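You operate a simulated robot arm through the tools that you are given. There is no shell and no other tool.

You run a simulated robot arm. Do the job below in one go: nothing can be reset, and whatever is moved stays where it is left.

JOB
Wax the dull patch on the sideboard from the green tin.
Fine: use the white duster; put it back and close the tin. A coat counts when it lies all over at full strength: go over it till it gets no stronger.

The check looks at the end state, three seconds after you hand in, the way a careful person would. Anything else that was tipped, shoved, dropped, spilled or broken makes it a failure.

ROBOT AND FRAMES
A 7-joint arm with a two-finger parallel gripper, fixed in place. Base frame: the origin is on the floor under the middle of its stand, x ahead of it, y to its left, z up. Readings come in mm, degrees, newtons and seconds.
It reaches about 1147 mm from its shoulder. Its first joint turns from -166.0 to 166.0 degrees. Payload 3.43 kg.
The tool frame sits at the grasp point between the pads (the TCP): z along the fingers, y along the line on which they close. The tips reach 30 mm beyond it. Largest opening 94 mm; finger width 28, thickness 10; the body of the gripper, 50 by 96 mm, starts 55 mm behind the TCP.
Orientation is told as [roll, pitch, yaw] about the base's x, y, z axes, in that order, counted from this pose: with the fingers straight down and closing along the base's y, the tool's x points along the base's -x, its y along +y and its z along -z.

CONTROLS
- The arm moves only by the tool move_arm. Its argument "increments" is a list of rows, each a list of 7 numbers: the turn, a rotation vector about the base's x, y, z in degrees, then the shift along the base's x, y, z in mm, then the closure, from 0 (fully open) to 1 (shut). In form: [[wx, wy, wz, dx, dy, dz, grip], ...]. A call has 1 to 20 rows; each row shifts and turns the commanded pose from where the row before left it. Rows are played at 5 a second. More than 50 mm and 8.6 degrees between two rows, or a gripper value outside its range, and nothing of the call is played. Where a pose cannot be reached the arm comes as near as it can. A force on the tool above 90 N (or 10 N above the force at the start of the call, whichever is more), or a blocked arm, ends the call early, and 0.2 s more pass. Each finger travels about 45 mm/s and halts on what it meets, pressing with about 35 N; the grip force reading is that of the motor and also rises with nothing between the fingers. The clock runs only during rows and for 0.2 s after the last one: add rows that do not move to give the fingers time. It gives the time, the measured TCP pose, the force on the tool (base axes), the opening and the grip force at its end, in the units of the frame above (readings bear some noise), with the torque about the TCP (base axes, N m) and any sound that the robot's microphone picked up, and new pictures: "pictures" is both (left out), scene, wrist or none.
- Cameras (640 x 400 px; columns grow to the right, rows downward): "scene" is fixed at [402.2, -651.3, 1402.5]; the picture's right is [0.99, -0.13, 0.00], its down [-0.12, -0.94, -0.31] and it looks along [0.04, 0.31, -0.95] (base axes); focal length 214 px, centre (320, 200). "wrist" rides on the gripper at [76, 14, -103] in the tool frame; the picture's right is [-0.18, 0.98, 0.00], its down [-0.75, -0.14, -0.64] and it looks along [-0.63, -0.12, 0.77] (tool axes); focal length 243 px, centre (320, 200). There is no depth. A picture from a camera that has moved, and an enlarged one, comes with that camera's place and axes in the base frame and with its lens.
- enlarge(camera, box): a new picture of the part [left, top, right, bottom] of that camera's present view, enlarged. No time passes.
- sign_off(): hands the job in; it is judged then, once.

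Places have to be worked out from the pictures, the camera data and where the tool is seen. Open the gripper and draw the arm clear of the work before you hand the job in, unless the task says otherwise.

The tools are called after ">>>" as a command line: name --pt "numbers of a row" for each row, then --argument value for the rest, lists and objects as JSON in quotes. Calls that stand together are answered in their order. move_arm: Moves the arm, as the interface text tells. Its arguments: {"type":"object","properties":{"increments":{"type":"array","items":{"type":"array","items":{"type":"number"}}},"pictures":{"type":"string","enum":["both","scene","wrist","none"]}},"required":["increments"]} The other tools are called the same way: enlarge (camera, box) takes an enlarged picture of a part of a camera's view; sign_off () hands the job in.

At the start:

```text
time_s: 0.0
tcp_pos: [274.3, -517.2, 1066.7]
orientation: [0.1, -0.1, 0.1]
ft_force: [-0.4, -0.7, 0.1]
wrist_torque: [0.0, -0.02, 0.03]
grip_width: 94.1
grasp_force: 0.1
```

scene: 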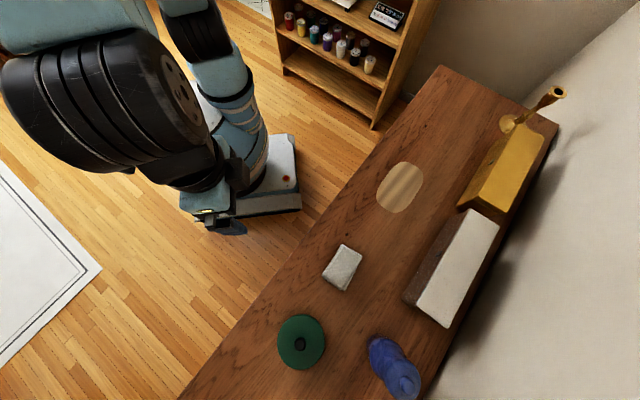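
wrist: 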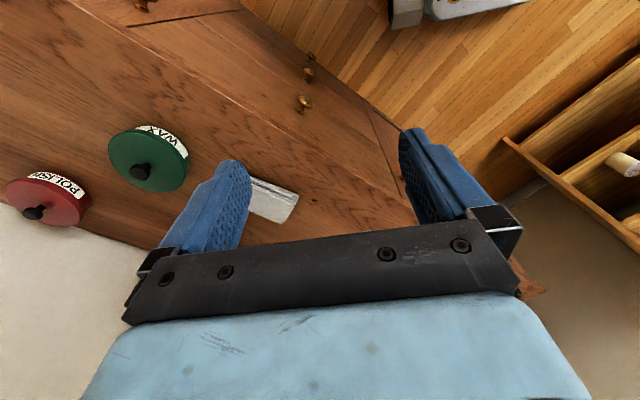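

I'll begin by looking closely at the objects in both views before moving anything.

>>> enlarge --camera "scene" --box '[240, 220, 440, 400]'

>>> enlarge --camera "scene" --box '[340, 70, 580, 340]'

>>> enlarge --camera "wrist" --box '[0, 80, 320, 280]'

```text
2.22 times, centred on (340, 310) of scene
camera zoom: at [402.2, -651.3, 1402.5], right [0.99, -0.13, 0.0], down [-0.12, -0.94, -0.31], along [0.04, 0.31, -0.95], focal length 477 px, centre (276, -44)
```

zoom: 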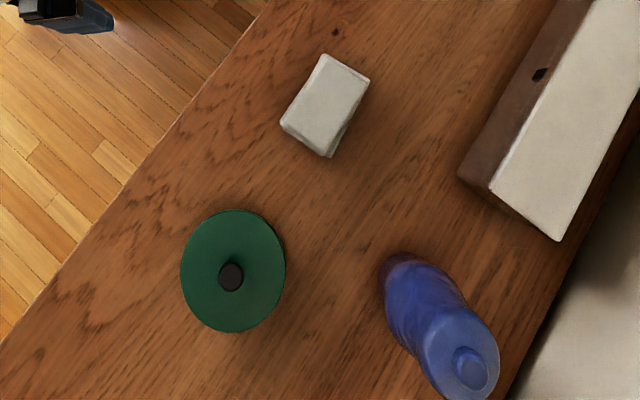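

```text
1.48 times, centred on (460, 205) of scene
camera zoom: at [402.2, -651.3, 1402.5], right [0.99, -0.13, 0.0], down [-0.12, -0.94, -0.31], along [0.04, 0.31, -0.95], focal length 318 px, centre (113, 193)
```

zoom: 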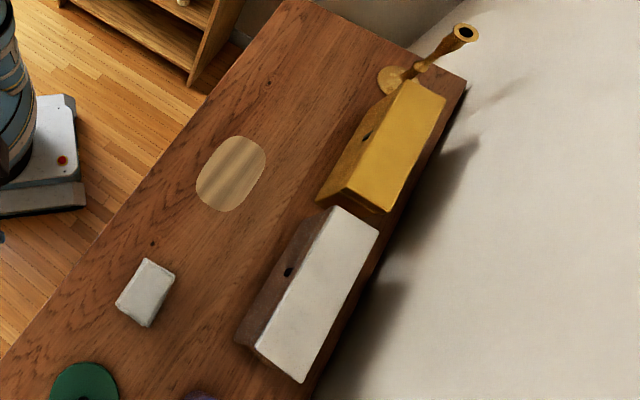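

```text
2.00 times, centred on (160, 180) of wrist
camera zoom: at [198.4, -503.6, 1169.4], right [0.18, 0.98, 0.0], down [0.75, -0.14, 0.64], along [0.63, -0.12, -0.77], focal length 485 px, centre (640, 240)
```

zoom: 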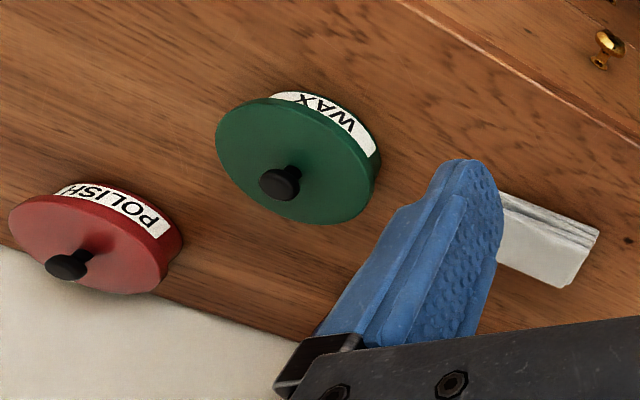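

The white duster looks to be near (456,-650), the green tin's knob near (341,-793,875), the dull patch near (650,-462), and the sideboard runs at about 45°. I'll turn the tool to match and move to a viewpoint high above the tin side.

>>> move_arm --pt "0 0 6 0 -20 10 0" --pt "0 0 6 0 -22 10 0" --pt "0 0 6 0 -24 10 0" --pt "0 0 6 0 -24 10 0" --pt "0 0 6 0 -24 10 0" --pt "0 0 6 0 -24 5 0" --pt "0 0 6 0 -24 5 0" --pt "0 0 3 0 -20 0 0" --pt "0 0 0 0 0 0 0" --pictures "both"

```text
time_s: 2.0
tcp_pos: [274.5, -698.6, 1126.4]
orientation: [0.1, -0.1, 45.1]
ft_force: [0.8, -0.8, -0.7]
wrist_torque: [0.0, -0.03, -0.01]
grip_width: 94.2
grasp_force: 0.0
camera wrist: at [210.8, -742.4, 1229.4], right [-0.57, 0.82, 0.0], down [0.63, 0.43, 0.64], along [0.53, 0.36, -0.77], focal length 243 px, centre (320, 200)
```

scene: 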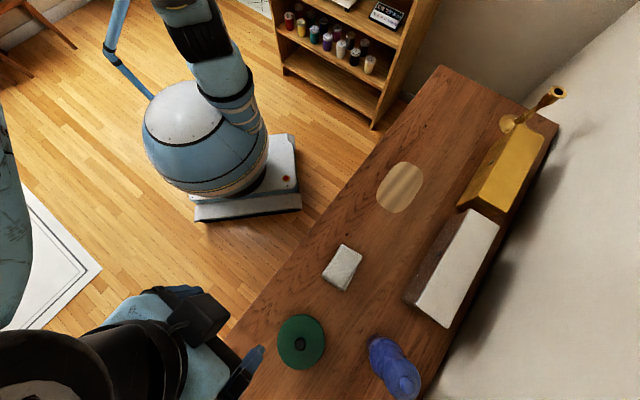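
wrist: 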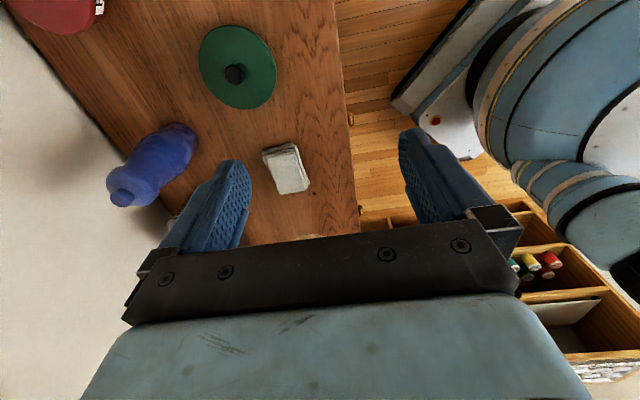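

>>> enlarge --camera "wrist" --box '[180, 10, 360, 210]'

>>> enlarge --camera "wrist" --box '[250, 130, 330, 210]'

```text
2.00 times, centred on (270, 110) of wrist
camera zoom: at [210.8, -742.4, 1229.4], right [-0.57, 0.82, 0.0], down [0.63, 0.43, 0.64], along [0.53, 0.36, -0.77], focal length 485 px, centre (420, 380)
```

zoom: 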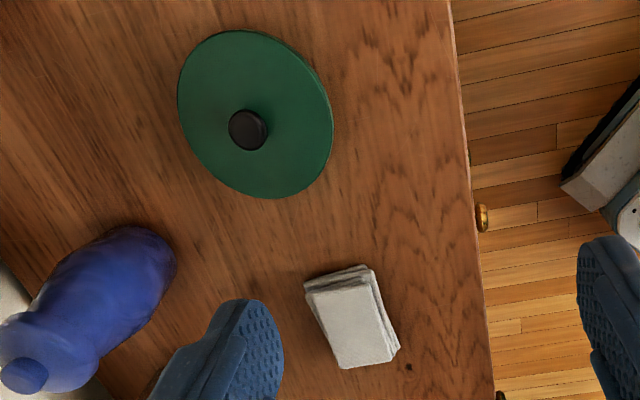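

```text
5.00 times, centred on (290, 170) of wrist
camera zoom: at [210.8, -742.4, 1229.4], right [-0.57, 0.82, 0.0], down [0.63, 0.43, 0.64], along [0.53, 0.36, -0.77], focal length 1213 px, centre (470, 350)
```

zoom: 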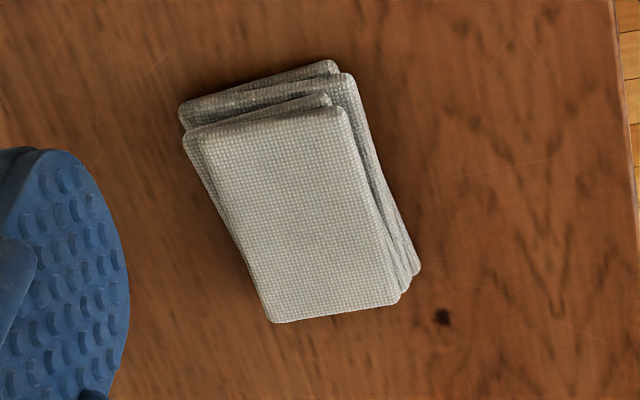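

The tabletop triangulates to z≈815, the knob top to (342,-792,875), and the duster (a stack of folded cloth layers) to about (461,-649). I'll zoom in on the scene view to pin down the duster's thickness and angle.

>>> enlarge --camera "scene" --box '[310, 230, 390, 300]'

>>> enlarge --camera "scene" --box '[360, 150, 440, 220]'

>>> enlarge --camera "scene" --box '[265, 305, 345, 380]'

```text
5.71 times, centred on (350, 265) of scene
camera zoom: at [402.2, -651.3, 1402.5], right [0.99, -0.13, 0.0], down [-0.12, -0.94, -0.31], along [0.04, 0.31, -0.95], focal length 1226 px, centre (149, -171)
```

zoom: 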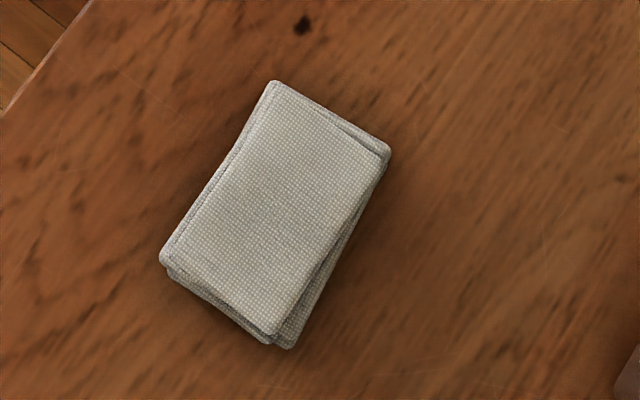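

```text
5.71 times, centred on (400, 185) of scene
camera zoom: at [402.2, -651.3, 1402.5], right [0.99, -0.13, 0.0], down [-0.12, -0.94, -0.31], along [0.04, 0.31, -0.95], focal length 1226 px, centre (-137, 286)
```

zoom: 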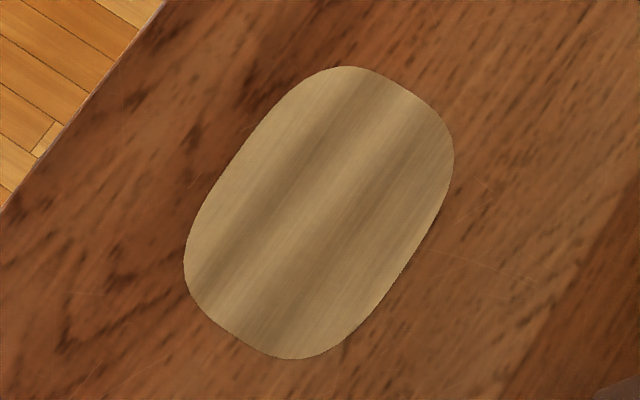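

```text
5.33 times, centred on (305, 342) of scene
camera zoom: at [402.2, -651.3, 1402.5], right [0.99, -0.13, 0.0], down [-0.12, -0.94, -0.31], along [0.04, 0.31, -0.95], focal length 1144 px, centre (400, -560)
```

zoom: 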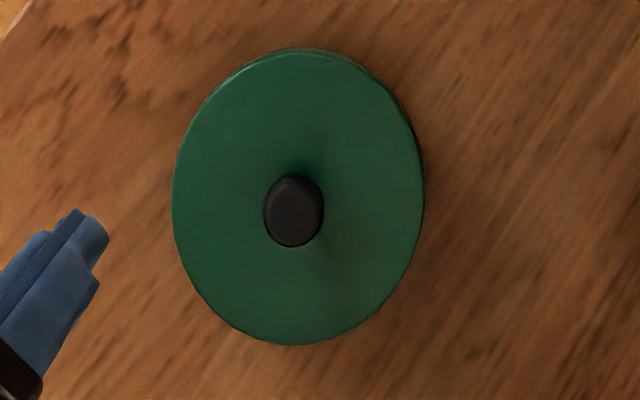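

The duster is about 90×55 mm, centred near (456,-648) with its long axis at about 50°, and the patch spans about 165×98 mm centred near (667,-446). I'll now move above the tin's knob at a safe height and check the alignment with the wrist view.

>>> move_arm --pt "0 0 1 14 -19 -20 0" --pt "0 0 1 14 -19 -30 0" --pt "0 0 1 14 -19 -30 0" --pt "0 0 1 13 -19 -30 0" --pt "0 0 1 12.5 -17.4 -30 0" --pt "0 0 0 0 0 -20 0" --pt "0 0 0 0 0 0 0" --pictures "both"

```text
time_s: 3.6
tcp_pos: [342.0, -793.2, 966.5]
orientation: [0.0, 0.0, 50.0]
ft_force: [-0.6, 1.0, 0.4]
wrist_torque: [0.0, -0.01, -0.01]
grip_width: 94.0
grasp_force: 0.2
camera wrist: at [282.8, -842.1, 1068.6], right [-0.64, 0.77, 0.0], down [0.59, 0.49, 0.64], along [0.5, 0.41, -0.77], focal length 243 px, centre (320, 200)
```

scene: 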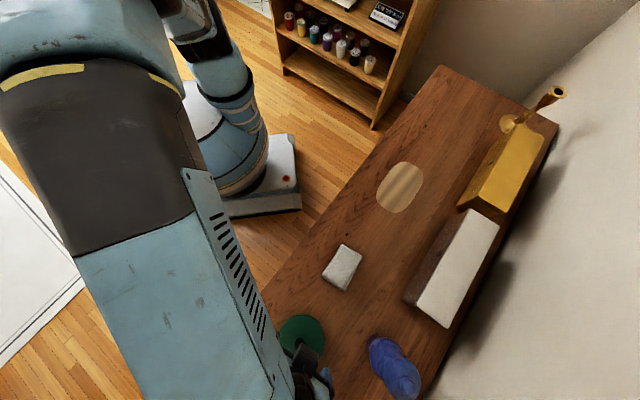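
wrist: 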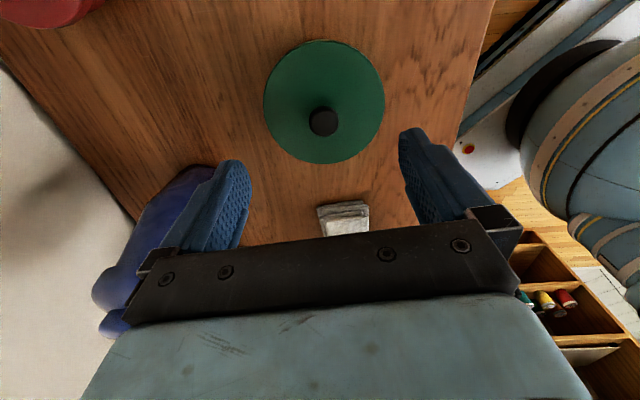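

The knob is projected at about (343,-790), so I'll shift slightly in y and descend to just above the lid, then check.

>>> move_arm --pt "0 0 0 0.5 2 -25 0" --pt "0 0 0 0 0 -25 0" --pt "0 0 0 0 0 -20 0" --pt "0 0 0 0 0 -8 0" --pt "0 0 0 0 0 0 0" --pictures "wrist"

```text
time_s: 4.8
tcp_pos: [342.6, -791.4, 892.2]
orientation: [0.0, 0.1, 50.0]
ft_force: [-0.2, 7.5, 27.0]
wrist_torque: [0.63, 0.41, 0.02]
grip_width: 94.1
grasp_force: 0.2
camera wrist: at [282.7, -840.0, 994.5], right [-0.64, 0.77, 0.0], down [0.59, 0.49, 0.64], along [0.5, 0.41, -0.77], focal length 243 px, centre (320, 200)
```

wrist: 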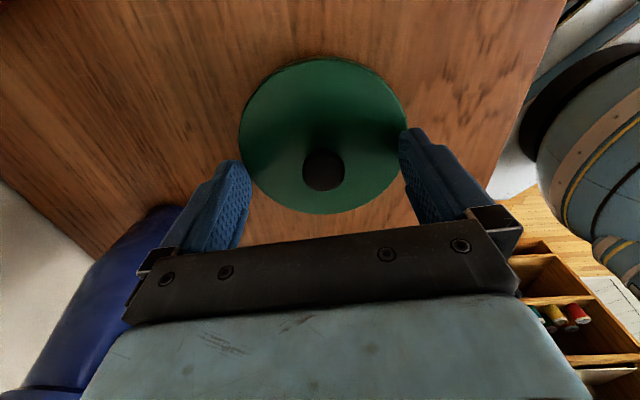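

The tips met the lid at TCP z≈892 with 27 N, so the lid top is at about z=862, higher than I estimated. I'll back up a few mm at once and check that the force clears.

>>> move_arm --pt "0 0 0 0 0 7 0" --pt "0 0 0 0 0 0 0" --pictures "both"

>>> enlarge --camera "wrist" --box '[220, 40, 420, 230]'

```text
time_s: 5.4
tcp_pos: [342.5, -791.7, 894.8]
orientation: [0.0, -0.1, 50.0]
ft_force: [0.0, -0.1, -0.1]
wrist_torque: [0.01, -0.01, 0.06]
grip_width: 94.1
grasp_force: 0.0
camera wrist: at [283.0, -841.1, 997.9], right [-0.63, 0.77, 0.0], down [0.59, 0.49, 0.64], along [0.5, 0.41, -0.77], focal length 243 px, centre (320, 200)
```

scene: 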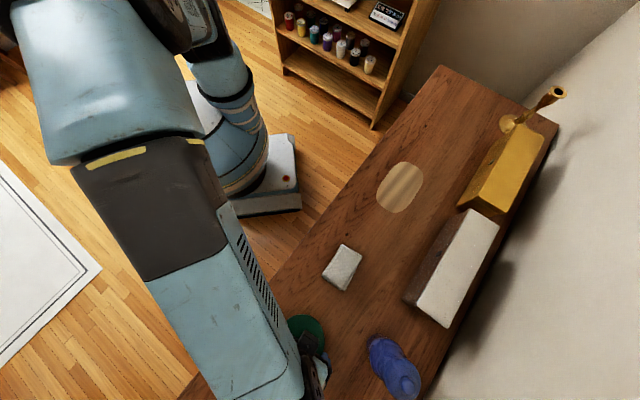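
wrist: 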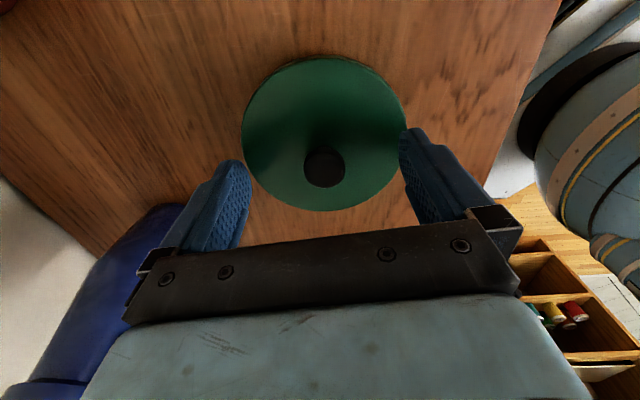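

```text
2.11 times, centred on (320, 135) of wrist
camera zoom: at [283.0, -841.1, 997.9], right [-0.63, 0.77, 0.0], down [0.59, 0.49, 0.64], along [0.5, 0.41, -0.77], focal length 511 px, centre (320, 337)
```

zoom: 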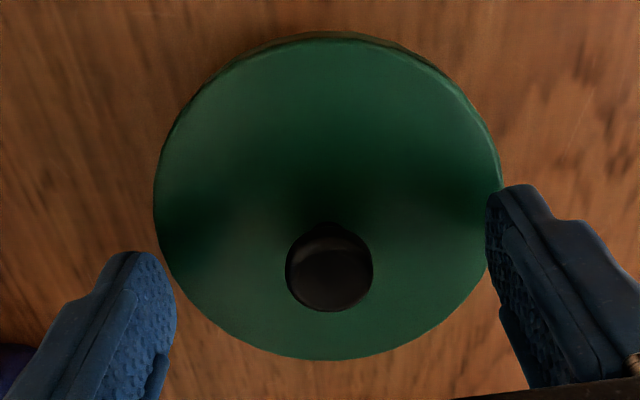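

Clear again; tips sit at z≈865, 3 mm above the lid, and the knob is centred between the fingers. I'll close on the knob.

>>> move_arm --pt "0 0 0 0 0 0 1" --pt "0 0 0 0 0 0 1" --pt "0 0 0 0 0 0 1" --pt "0 0 0 0 0 0 1" --pt "0 0 0 0 0 0 1" --pt "0 0 0 0 0 0 1" --pt "0 0 0 0 0 0 1" --pictures "wrist"

```text
time_s: 7.0
tcp_pos: [342.7, -791.7, 896.6]
orientation: [0.0, 0.0, 50.0]
ft_force: [0.0, -0.8, 0.7]
wrist_torque: [-0.01, 0.01, 0.01]
grip_width: 21.8
grasp_force: 34.6
heard: snap
camera wrist: at [283.1, -841.2, 998.7], right [-0.63, 0.77, 0.0], down [0.59, 0.49, 0.64], along [0.5, 0.41, -0.77], focal length 243 px, centre (320, 200)
```

wrist: 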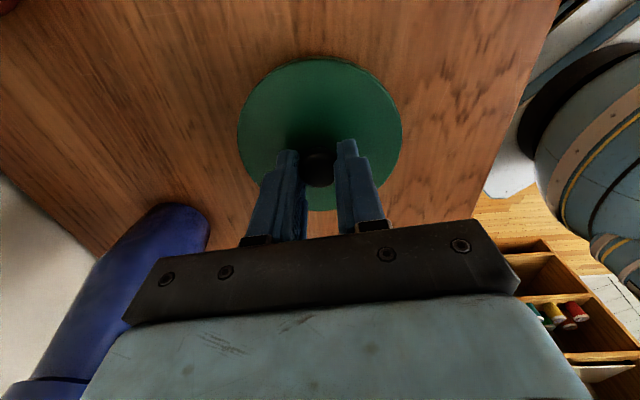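

I've gripped the knob (21.8 mm opening, 34.6 N). A snap was heard; I'll lift slowly by a few mm and watch the forces and pictures to see whether the lid comes free.

>>> move_arm --pt "0 0 0 0 0 2 1" --pt "0 0 0 0 0 2 1" --pt "0 0 0 0 0 2 1" --pt "0 0 0 0 0 2 1" --pt "0 0 0 0 0 0 1" --pictures "both"

>>> enlarge --camera "wrist" --box '[220, 40, 420, 230]'

```text
time_s: 8.2
tcp_pos: [343.2, -792.6, 903.7]
orientation: [0.0, 0.0, 50.1]
ft_force: [-0.4, 0.9, 0.0]
wrist_torque: [0.01, 0.03, -0.02]
grip_width: 22.0
grasp_force: 33.9
camera wrist: at [283.1, -840.7, 1006.6], right [-0.63, 0.77, 0.0], down [0.59, 0.49, 0.64], along [0.5, 0.41, -0.77], focal length 243 px, centre (320, 200)
```

scene: 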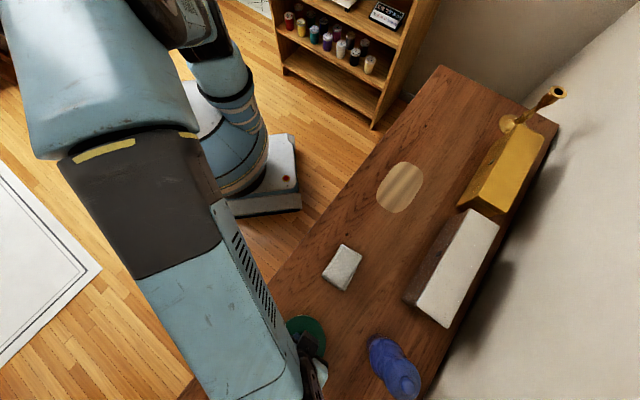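
wrist: 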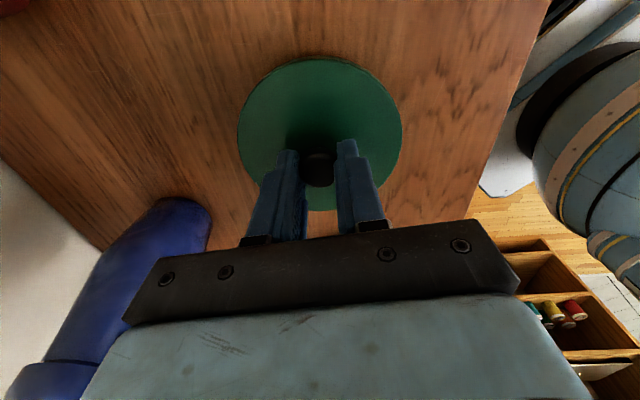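

```text
2.11 times, centred on (320, 135) of wrist
camera zoom: at [283.1, -840.7, 1006.6], right [-0.63, 0.77, 0.0], down [0.59, 0.49, 0.64], along [0.5, 0.41, -0.77], focal length 511 px, centre (320, 337)
```

zoom: 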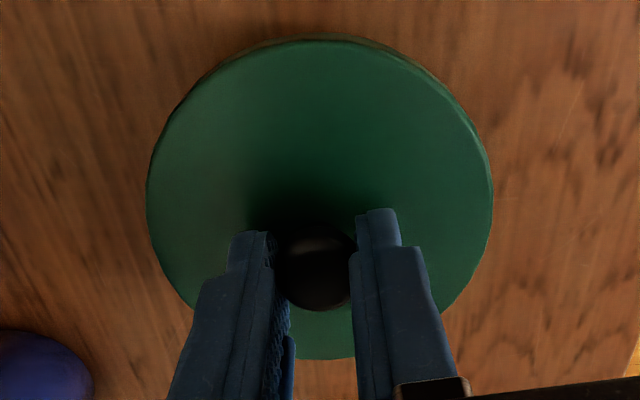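

The lid moves with the gripper and the force stays near zero. I'll raise it higher to see whether the tin stays behind.

>>> move_arm --pt "0 0 0 0 0 15 1" --pt "0 0 0 0 0 20 1" --pt "0 0 0 0 0 25 1" --pt "0 0 0 0 0 20 1" --pt "0 0 0 0 0 0 1" --pictures "both"

```text
time_s: 9.4
tcp_pos: [341.1, -789.9, 984.7]
orientation: [0.0, -0.1, 50.0]
ft_force: [0.8, -0.3, -0.5]
wrist_torque: [-0.02, -0.03, -0.01]
grip_width: 0.0
grasp_force: 32.9
camera wrist: at [281.9, -838.7, 1086.9], right [-0.63, 0.77, 0.0], down [0.59, 0.49, 0.64], along [0.5, 0.41, -0.77], focal length 243 px, centre (320, 200)
```

scene: 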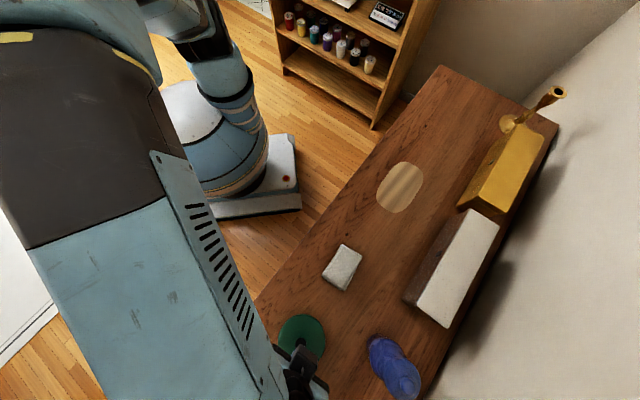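
wrist: 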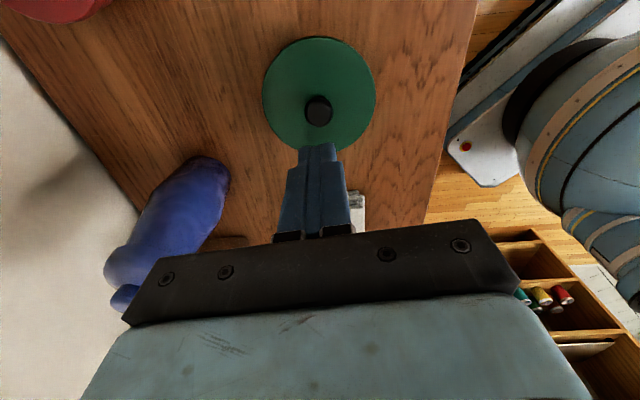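

The fingers have slipped off the knob (opening 0). I'll open them and inspect how the lid is sitting now.

>>> enlarge --camera "wrist" --box '[240, 20, 400, 170]'

>>> enlarge --camera "scene" --box '[265, 305, 345, 380]'

```text
2.67 times, centred on (320, 95) of wrist
camera zoom: at [281.9, -838.7, 1086.9], right [-0.63, 0.77, 0.0], down [0.59, 0.49, 0.64], along [0.5, 0.41, -0.77], focal length 647 px, centre (320, 480)
```

zoom: 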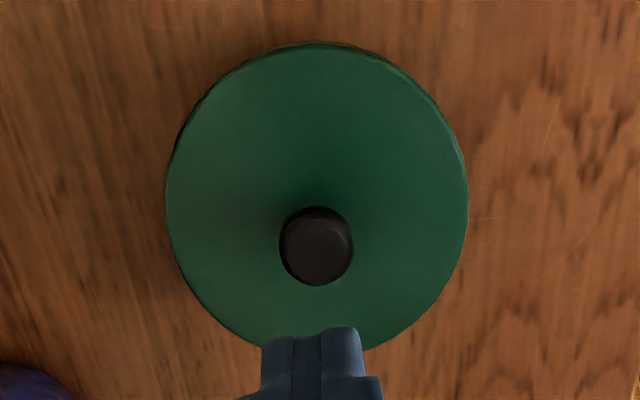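

```text
5.33 times, centred on (305, 342) of scene
camera zoom: at [402.2, -651.3, 1402.5], right [0.99, -0.13, 0.0], down [-0.12, -0.94, -0.31], along [0.04, 0.31, -0.95], focal length 1144 px, centre (400, -560)
```

zoom: 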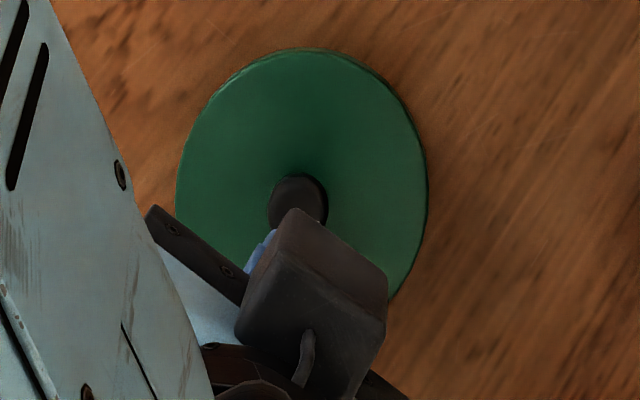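

The lid is still seated on the tin, shifted by 2 mm at most, with the knob near (343,-790). The grip was probably too shallow on the knob, so I'll part the fingers only slightly and go deeper around it, gently.

>>> move_arm --pt "0 0 0 0 0 0 0.5" --pt "0 0 0 0 0 0 0.5" --pt "0 0 0 0 0 0 0.5" --pt "0 0 0 0 0 -20 0.5" --pt "0 0 0 0 0 -20 0.5" --pt "0 0 0 0 0 -20 0.5" --pt "0 0 0 0 0 -20 0.5" --pt "0 0 0 0 0 0 0.5" --pt "0 0 0 0 0 0 0.5" --pictures "wrist"

>>> enlarge --camera "wrist" --box '[220, 40, 420, 230]'

```text
time_s: 11.4
tcp_pos: [342.4, -790.5, 904.5]
orientation: [-0.1, -0.1, 50.0]
ft_force: [-0.3, 0.2, -0.2]
wrist_torque: [0.01, 0.01, -0.01]
grip_width: 47.3
grasp_force: 0.0
camera wrist: at [283.1, -839.5, 1006.1], right [-0.63, 0.77, 0.0], down [0.59, 0.49, 0.64], along [0.5, 0.41, -0.77], focal length 243 px, centre (320, 200)
```

wrist: 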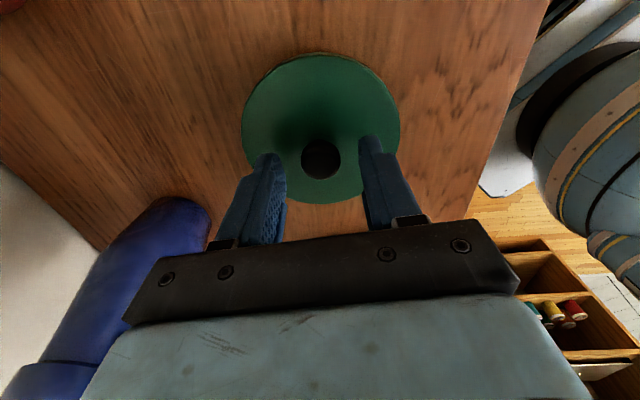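

```text
2.11 times, centred on (320, 135) of wrist
camera zoom: at [283.1, -839.5, 1006.1], right [-0.63, 0.77, 0.0], down [0.59, 0.49, 0.64], along [0.5, 0.41, -0.77], focal length 511 px, centre (320, 337)
```

zoom: 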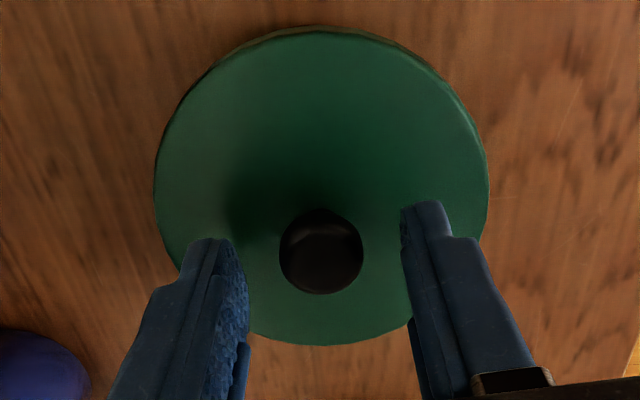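

The fingers straddle the knob at 47 mm opening with no contact. I'll step down gently to find the lid surface close to the knob.

>>> move_arm --pt "0 0 0 0.6 0 -5 0.5" --pt "0 0 0 0 0 -4 0.5" --pt "0 0 0 0 0 -2 0.5" --pt "0 0 0 0 0 0 0.5" --pictures "none"

```text
time_s: 12.4
tcp_pos: [343.6, -790.8, 893.3]
orientation: [0.0, 0.0, 50.0]
ft_force: [1.3, 1.5, 0.1]
wrist_torque: [0.0, -0.01, -0.02]
grip_width: 47.1
grasp_force: 0.1
```

No contact yet at TCP z=893. I'll go down in 1.5 mm steps and check the force.

>>> move_arm --pt "0 0 0 0 0 -1.5 0.5" --pt "0 0 0 0 0 -1.5 0.5" --pt "0 0 0 0 0 0 0.5" --pictures "none"

```text
time_s: 13.2
tcp_pos: [343.2, -792.2, 892.3]
orientation: [-0.1, 0.1, 50.1]
ft_force: [-3.8, 1.0, 22.2]
wrist_torque: [0.16, 0.2, -0.03]
grip_width: 47.1
grasp_force: 0.1
heard: snap
```

Contact at TCP z≈892 with another snap, so pressing seems to snap the lid shut, which will be useful at the end. I'll back off about 2 mm and close on the knob as deep as possible.

>>> move_arm --pt "0 0 0 0 0 2.5 0.5" --pt "0 0 0 0 0 0 0.5" --pt "0 0 0 0 0 0 1" --pt "0 0 0 0 0 0 1" --pt "0 0 0 0 0 0 1" --pt "0 0 0 0 0 0 1" --pt "0 0 0 0 0 0 1" --pictures "wrist"

>>> enlarge --camera "wrist" --box '[220, 40, 420, 230]'

```text
time_s: 14.8
tcp_pos: [343.1, -790.5, 892.2]
orientation: [0.0, 0.0, 50.1]
ft_force: [-1.8, 3.0, 2.4]
wrist_torque: [0.07, 0.06, -0.01]
grip_width: 22.3
grasp_force: 35.3
camera wrist: at [283.2, -840.3, 994.7], right [-0.63, 0.77, 0.0], down [0.59, 0.49, 0.64], along [0.5, 0.41, -0.77], focal length 243 px, centre (320, 200)
```

wrist: 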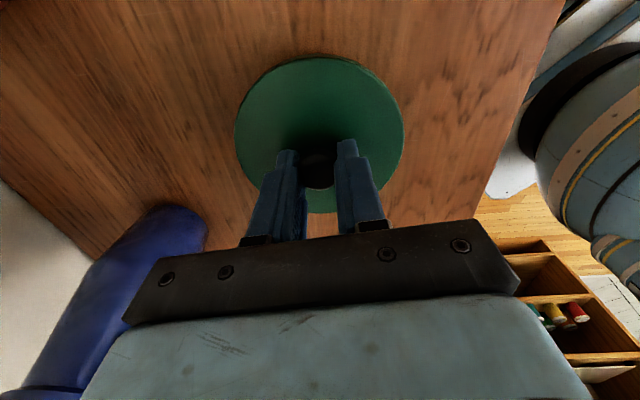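

```text
2.11 times, centred on (320, 135) of wrist
camera zoom: at [283.2, -840.3, 994.7], right [-0.63, 0.77, 0.0], down [0.59, 0.49, 0.64], along [0.5, 0.41, -0.77], focal length 511 px, centre (320, 337)
```

zoom: 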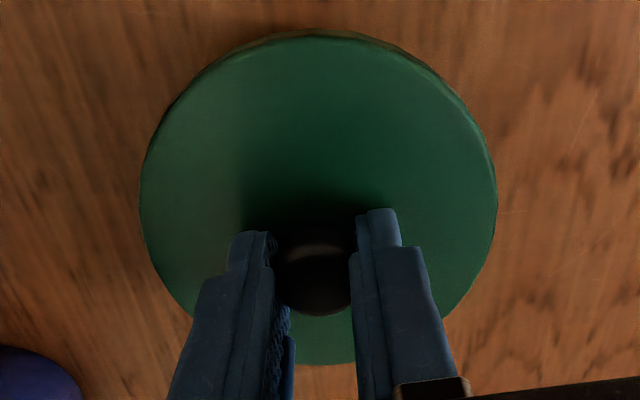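

Gripped about 4 mm deeper than before. I'll lift slowly and watch the pull force.

>>> move_arm --pt "0 0 0 0 0 2 1" --pt "0 0 0 0 0 2 1" --pt "0 0 0 0 0 2 1" --pictures "none"

```text
time_s: 15.6
tcp_pos: [343.1, -791.1, 898.8]
orientation: [0.0, 0.0, 50.0]
ft_force: [0.1, 0.0, -0.1]
wrist_torque: [0.0, -0.01, -0.02]
grip_width: 22.0
grasp_force: 35.3
heard: snap
```

A snap on lifting means the lid has come off its seat. I'll keep raising it slowly and verify visually.

>>> move_arm --pt "0 0 0 0 0 3 1" --pt "0 0 0 0 0 4 1" --pt "0 0 0 0 0 5 1" --pt "0 0 0 0 0 5 1" --pt "0 0 0 0 0 5 1" --pictures "both"

>>> enlarge --camera "wrist" --box '[220, 40, 420, 230]'

```text
time_s: 16.8
tcp_pos: [343.1, -790.1, 920.5]
orientation: [0.0, 0.0, 50.1]
ft_force: [-0.1, -0.8, -0.1]
wrist_torque: [-0.05, 0.0, 0.0]
grip_width: 22.3
grasp_force: 34.6
camera wrist: at [283.8, -840.0, 1023.6], right [-0.64, 0.77, 0.0], down [0.59, 0.49, 0.64], along [0.5, 0.41, -0.77], focal length 243 px, centre (320, 200)
```

scene: 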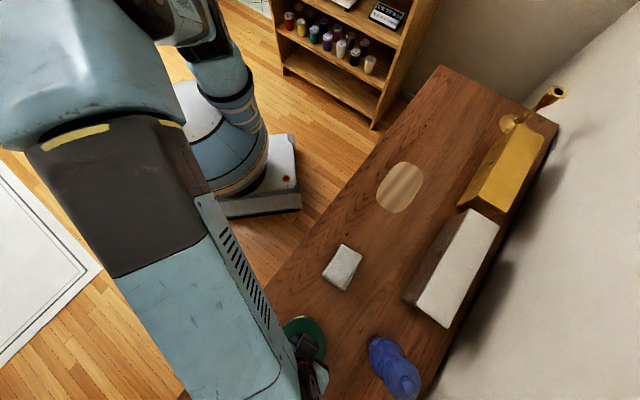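
wrist: 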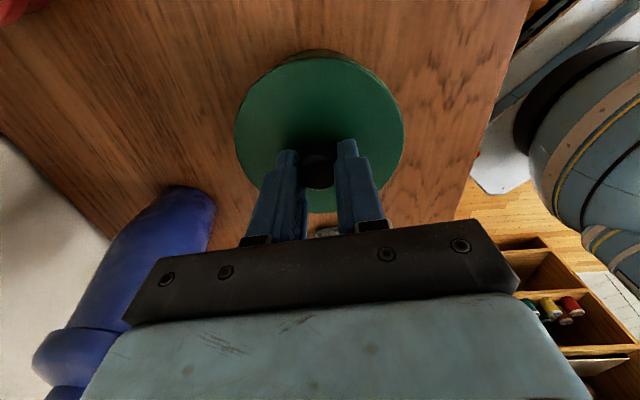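

```text
2.11 times, centred on (320, 135) of wrist
camera zoom: at [283.8, -840.0, 1023.6], right [-0.64, 0.77, 0.0], down [0.59, 0.49, 0.64], along [0.5, 0.41, -0.77], focal length 511 px, centre (320, 337)
```

zoom: 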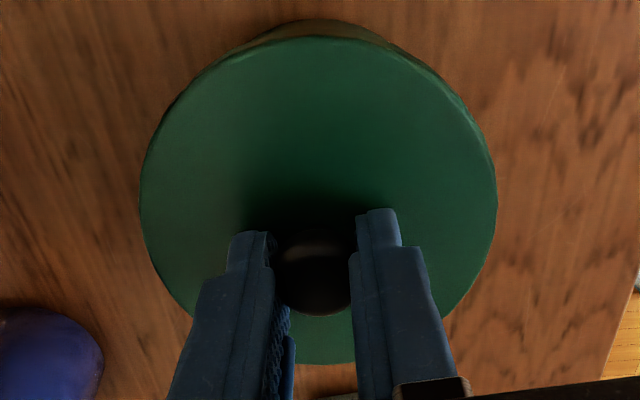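

The lid is off and the open tin shows behind it. I'll raise it gently further and carry it to the empty tabletop at about (208,-873).

>>> move_arm --pt "0 0 0 0 0 6 1" --pt "0 0 0 0 0 8 1" --pt "0 0 0 0 0 8 1" --pt "0 0 0 0 0 8 1" --pt "0 0 0 -4 -2.5 6 1" --pt "0 0 0 -8 -5 4 1" --pt "0 0 0 -12 -7.5 0 1" --pt "0 0 0 -12 -7.5 0 1" --pt "0 0 0 -14 -8.5 0 1" --pt "0 0 0 -14 -8.5 0 1" --pt "0 0 0 -14 -8.5 0 1" --pt "0 0 0 -14 -8.5 0 1" --pt "0 0 0 -14 -8.5 0 1" --pt "0 0 0 -12 -7.5 0 1" --pt "0 0 0 -10 -6 0 1" --pt "0 0 0 -6 -4 0 1" --pt "0 0 0 0 0 0 1" --pictures "both"

```text
time_s: 20.4
tcp_pos: [208.3, -874.0, 961.2]
orientation: [0.0, 0.1, 50.0]
ft_force: [0.4, -0.3, 0.1]
wrist_torque: [0.01, 0.02, 0.01]
grip_width: 22.5
grasp_force: 35.3
camera wrist: at [148.9, -923.0, 1064.4], right [-0.64, 0.77, 0.0], down [0.59, 0.49, 0.64], along [0.5, 0.41, -0.77], focal length 243 px, centre (320, 200)
```

scene: 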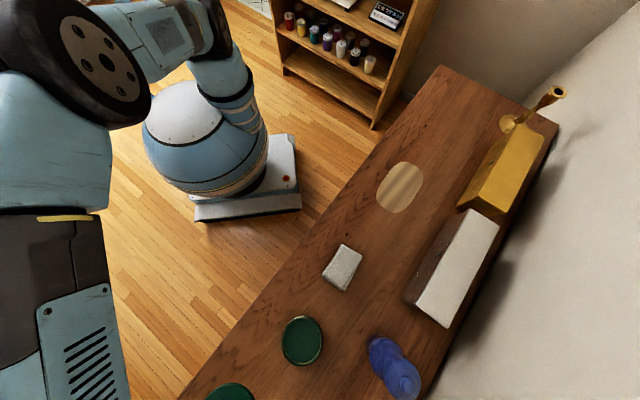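
wrist: 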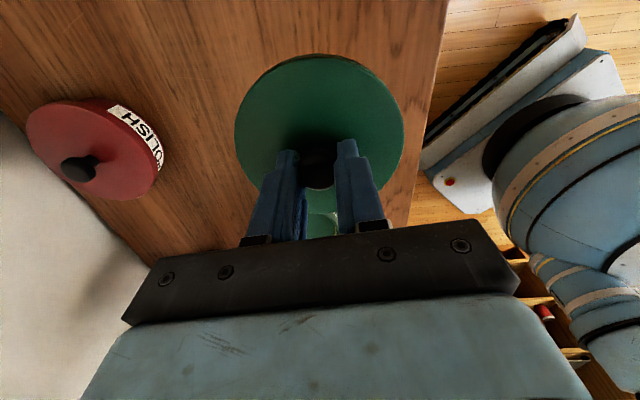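

The lid is held securely over the free spot and the tin stands open. I'll zoom in on the open tin before setting the lid down.

>>> enlarge --camera "scene" --box '[265, 305, 345, 380]'

```text
5.33 times, centred on (305, 342) of scene
camera zoom: at [402.2, -651.3, 1402.5], right [0.99, -0.13, 0.0], down [-0.12, -0.94, -0.31], along [0.04, 0.31, -0.95], focal length 1144 px, centre (400, -560)
```

zoom: 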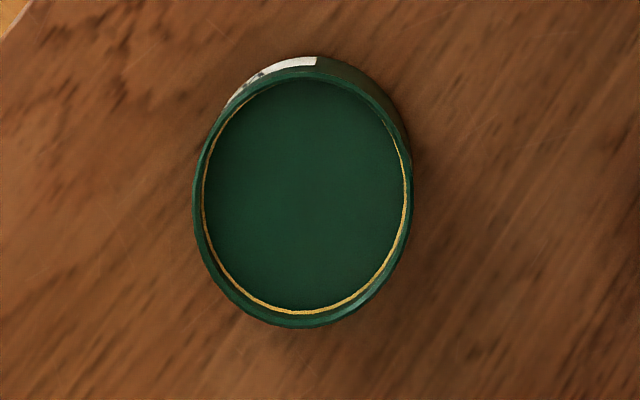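

The tin is about 91 mm outside and roughly 83 mm inside, so the 90 mm long duster won't fit flat and I'll need to look inside more closely later. Now I'll lower the lid towards the tabletop.

>>> move_arm --pt "0 0 0 0 0 -12 1" --pt "0 0 0 0 0 -15 1" --pt "0 0 0 0 0 -15 1" --pt "0 0 0 0 0 -15 1" --pt "0 0 0 0 0 -15 1" --pt "0 0 0 0 0 -10 1" --pt "0 0 0 0 0 -7 1" --pt "0 0 0 0 0 0 1" --pictures "wrist"

```text
time_s: 22.2
tcp_pos: [208.9, -873.8, 871.3]
orientation: [-0.1, 0.2, 50.0]
ft_force: [-0.4, -0.8, 0.1]
wrist_torque: [-0.03, 0.01, -0.03]
grip_width: 22.3
grasp_force: 34.8
camera wrist: at [149.3, -923.2, 974.1], right [-0.63, 0.77, 0.0], down [0.59, 0.49, 0.64], along [0.5, 0.41, -0.77], focal length 243 px, centre (320, 200)
```

wrist: 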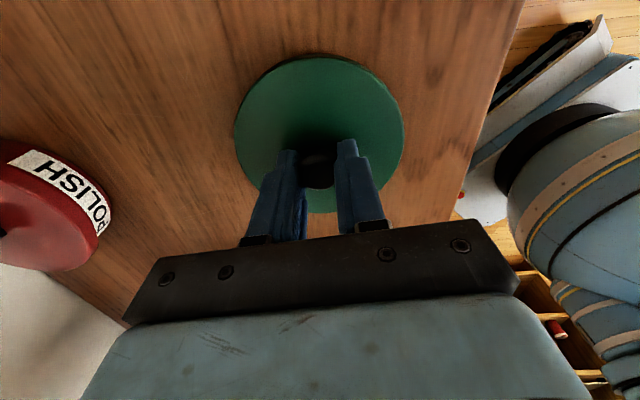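

No contact yet at 871. I'll continue in 2–3 mm steps.

>>> move_arm --pt "0 0 0 0 0 -3 1" --pt "0 0 0 0 0 -2 1" --pt "0 0 0 0 0 -2 1" --pt "0 0 0 0 0 0 1" --pictures "none"

```text
time_s: 23.2
tcp_pos: [208.7, -875.7, 864.7]
orientation: [0.0, 0.0, 50.0]
ft_force: [-0.5, -0.9, 0.1]
wrist_torque: [-0.03, 0.0, -0.01]
grip_width: 22.0
grasp_force: 35.0
```

>>> move_arm --pt "0 0 0 0 0 -2 1" --pt "0 0 0 0 0 -2 1" --pt "0 0 0 0 0 0 1" --pictures "none"

```text
time_s: 24.0
tcp_pos: [208.3, -874.2, 862.5]
orientation: [0.0, 0.0, 50.0]
ft_force: [2.5, 0.5, 5.4]
wrist_torque: [0.05, 0.0, 0.01]
grip_width: 22.3
grasp_force: 35.1
```

The lid is touching the table (5 N at TCP z≈862.5). I'll release it and rise straight up.

>>> move_arm --pt "0 0 0 0 0 0 0.5" --pt "0 0 0 0 0 0 0.5" --pt "0 0 0 0 0 0 0.5" --pt "0 0 0 0 0 10 0.5" --pt "0 0 0 0 0 30 0.5" --pt "0 0 0 0 0 40 0.5" --pt "0 0 0 0 0 40 0.5" --pt "0 0 0 0 0 20 0.3" --pt "0 0 0 0 0 0 0" --pictures "both"

```text
time_s: 26.0
tcp_pos: [209.9, -873.3, 1000.9]
orientation: [0.0, 0.1, 50.0]
ft_force: [0.6, 0.5, 1.2]
wrist_torque: [-0.01, -0.01, 0.02]
grip_width: 93.9
grasp_force: 0.1
camera wrist: at [150.6, -922.4, 1103.4], right [-0.64, 0.77, 0.0], down [0.59, 0.49, 0.64], along [0.5, 0.41, -0.77], focal length 243 px, centre (320, 200)
```

scene: 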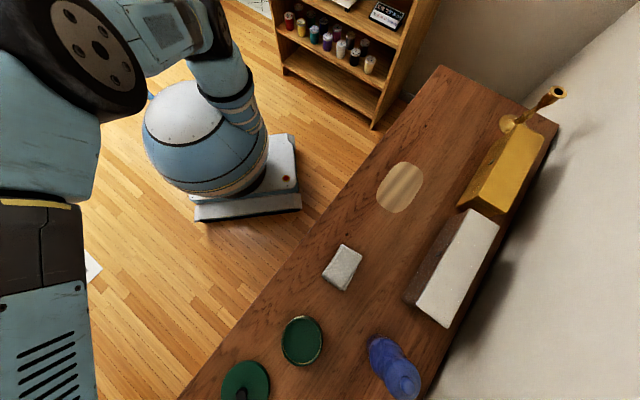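
wrist: 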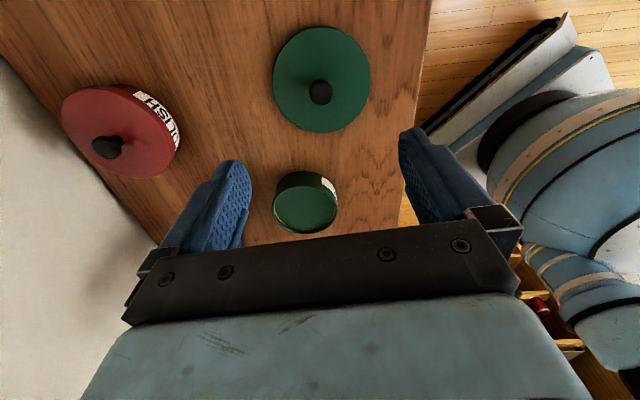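

The lid rests upright on the table. I'll zoom into the open tin from here to judge the wax level.

>>> enlarge --camera "wrist" --box '[260, 160, 350, 240]'

>>> enlarge --camera "scene" --box '[210, 310, 330, 400]'

```text
5.00 times, centred on (305, 200) of wrist
camera zoom: at [150.6, -922.4, 1103.4], right [-0.64, 0.77, 0.0], down [0.59, 0.49, 0.64], along [0.5, 0.41, -0.77], focal length 1213 px, centre (395, 200)
```

zoom: 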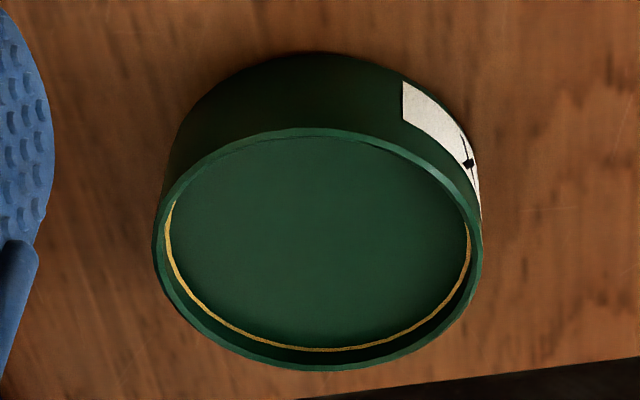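

```text
4.44 times, centred on (270, 355) of scene
camera zoom: at [402.2, -651.3, 1402.5], right [0.99, -0.13, 0.0], down [-0.12, -0.94, -0.31], along [0.04, 0.31, -0.95], focal length 953 px, centre (542, -489)
```

zoom: 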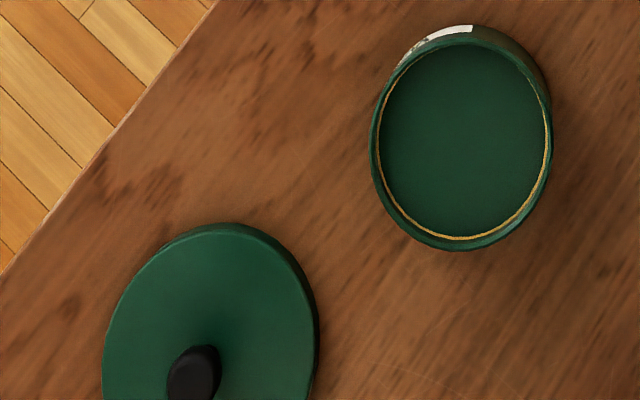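

The wax surface sits only about 5–6 mm below the tin's rim (rim z≈853), so a slightly tilted duster end can reach it. Next I'll travel above the duster with open fingers.

>>> move_arm --pt "0 0 0 20 18 0 0" --pt "0 0 0 32 29 0 0" --pt "0 0 0 35 32 0 0" --pt "0 0 0 35 32 0 0" --pt "0 0 0 35 32 0 0" --pt "0 0 0 35 32 -5 0" --pt "0 0 0 30 28 -10 0" --pt "0 0 0 24 22.5 -15 0" --pt "0 0 0 0 0 0 0" --pictures "both"

>>> enlarge --camera "wrist" --box '[240, 60, 400, 190]'

```text
time_s: 28.0
tcp_pos: [454.5, -650.0, 968.6]
orientation: [0.0, -0.1, 50.0]
ft_force: [-0.4, -1.6, 0.3]
wrist_torque: [0.02, 0.04, 0.02]
grip_width: 93.9
grasp_force: 0.0
camera wrist: at [395.6, -699.4, 1071.5], right [-0.63, 0.77, 0.0], down [0.59, 0.49, 0.64], along [0.5, 0.41, -0.77], focal length 243 px, centre (320, 200)
```

scene: 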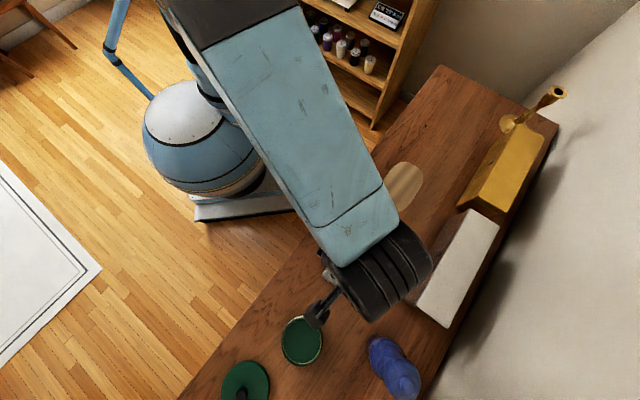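
wrist: 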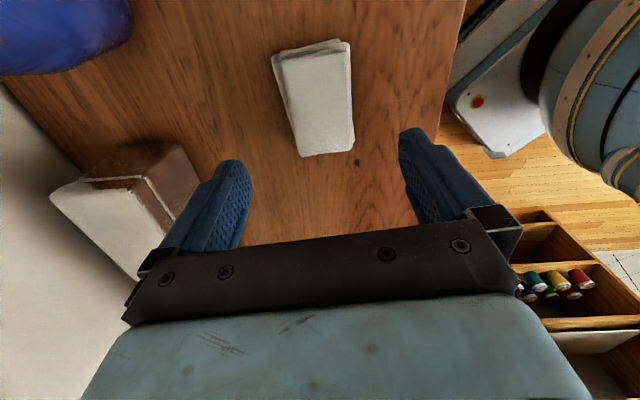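

```text
3.08 times, centred on (320, 125) of wrist
camera zoom: at [395.6, -699.4, 1071.5], right [-0.63, 0.77, 0.0], down [0.59, 0.49, 0.64], along [0.5, 0.41, -0.77], focal length 746 px, centre (320, 431)
```

zoom: 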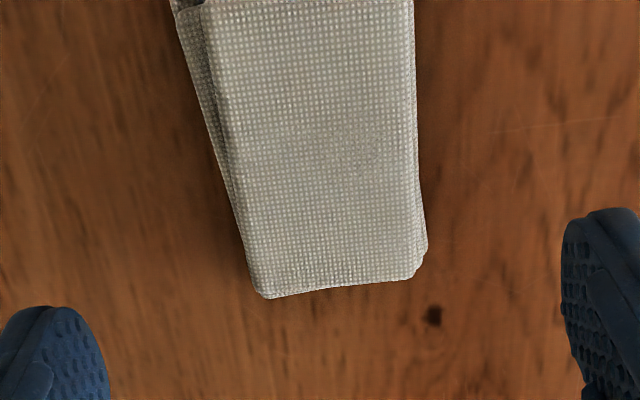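

>>> enlarge --camera "wrist" --box '[240, 20, 400, 180]'

```text
2.50 times, centred on (320, 100) of wrist
camera zoom: at [395.6, -699.4, 1071.5], right [-0.63, 0.77, 0.0], down [0.59, 0.49, 0.64], along [0.5, 0.41, -0.77], focal length 606 px, centre (320, 450)
```

zoom: 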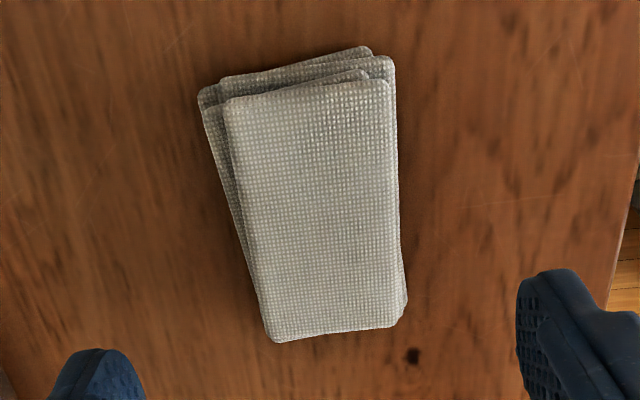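

The duster centre triangulates to about (457,-648) with its long axis near 48°. I'll trim the position and yaw, then descend partway and check.

>>> move_arm --pt "0 0 -1 1.5 1 -20 0" --pt "0 0 -1 1 1 -25 0" --pt "0 0 0 0 0 -25 0" --pt "0 0 0 0 0 -15 0" --pt "0 0 0 0 0 -5 0" --pt "0 0 0 0 0 0 0" --pictures "wrist"

>>> enlarge --camera "wrist" --box '[210, 30, 430, 220]'

```text
time_s: 29.4
tcp_pos: [457.1, -646.2, 882.3]
orientation: [-0.1, 0.0, 47.9]
ft_force: [0.2, 0.0, -0.3]
wrist_torque: [0.0, 0.0, 0.01]
grip_width: 94.0
grasp_force: 0.1
camera wrist: at [395.8, -693.3, 983.2], right [-0.61, 0.79, 0.0], down [0.61, 0.47, 0.64], along [0.51, 0.39, -0.77], focal length 243 px, centre (320, 200)
```

wrist: 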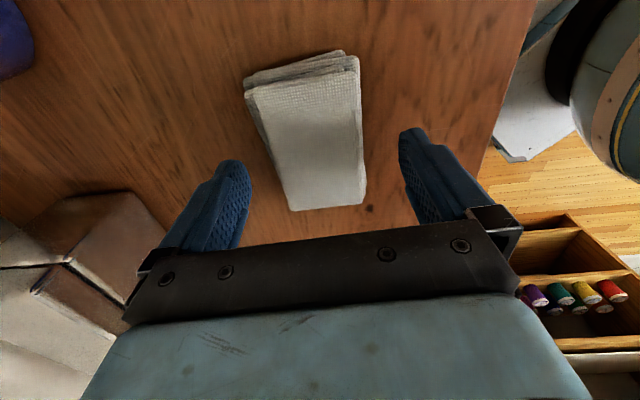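

```text
2.11 times, centred on (320, 125) of wrist
camera zoom: at [395.8, -693.3, 983.2], right [-0.61, 0.79, 0.0], down [0.61, 0.47, 0.64], along [0.51, 0.39, -0.77], focal length 511 px, centre (320, 358)
```

zoom: 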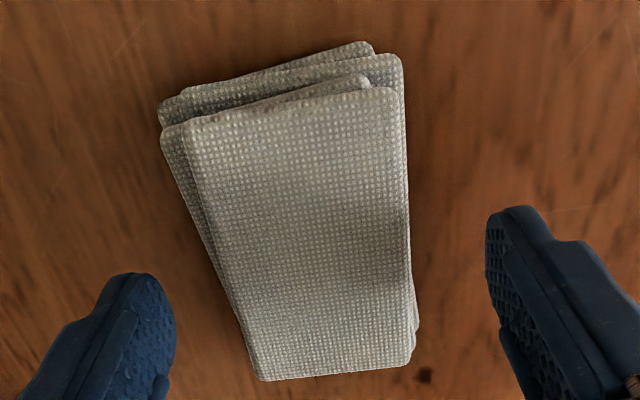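

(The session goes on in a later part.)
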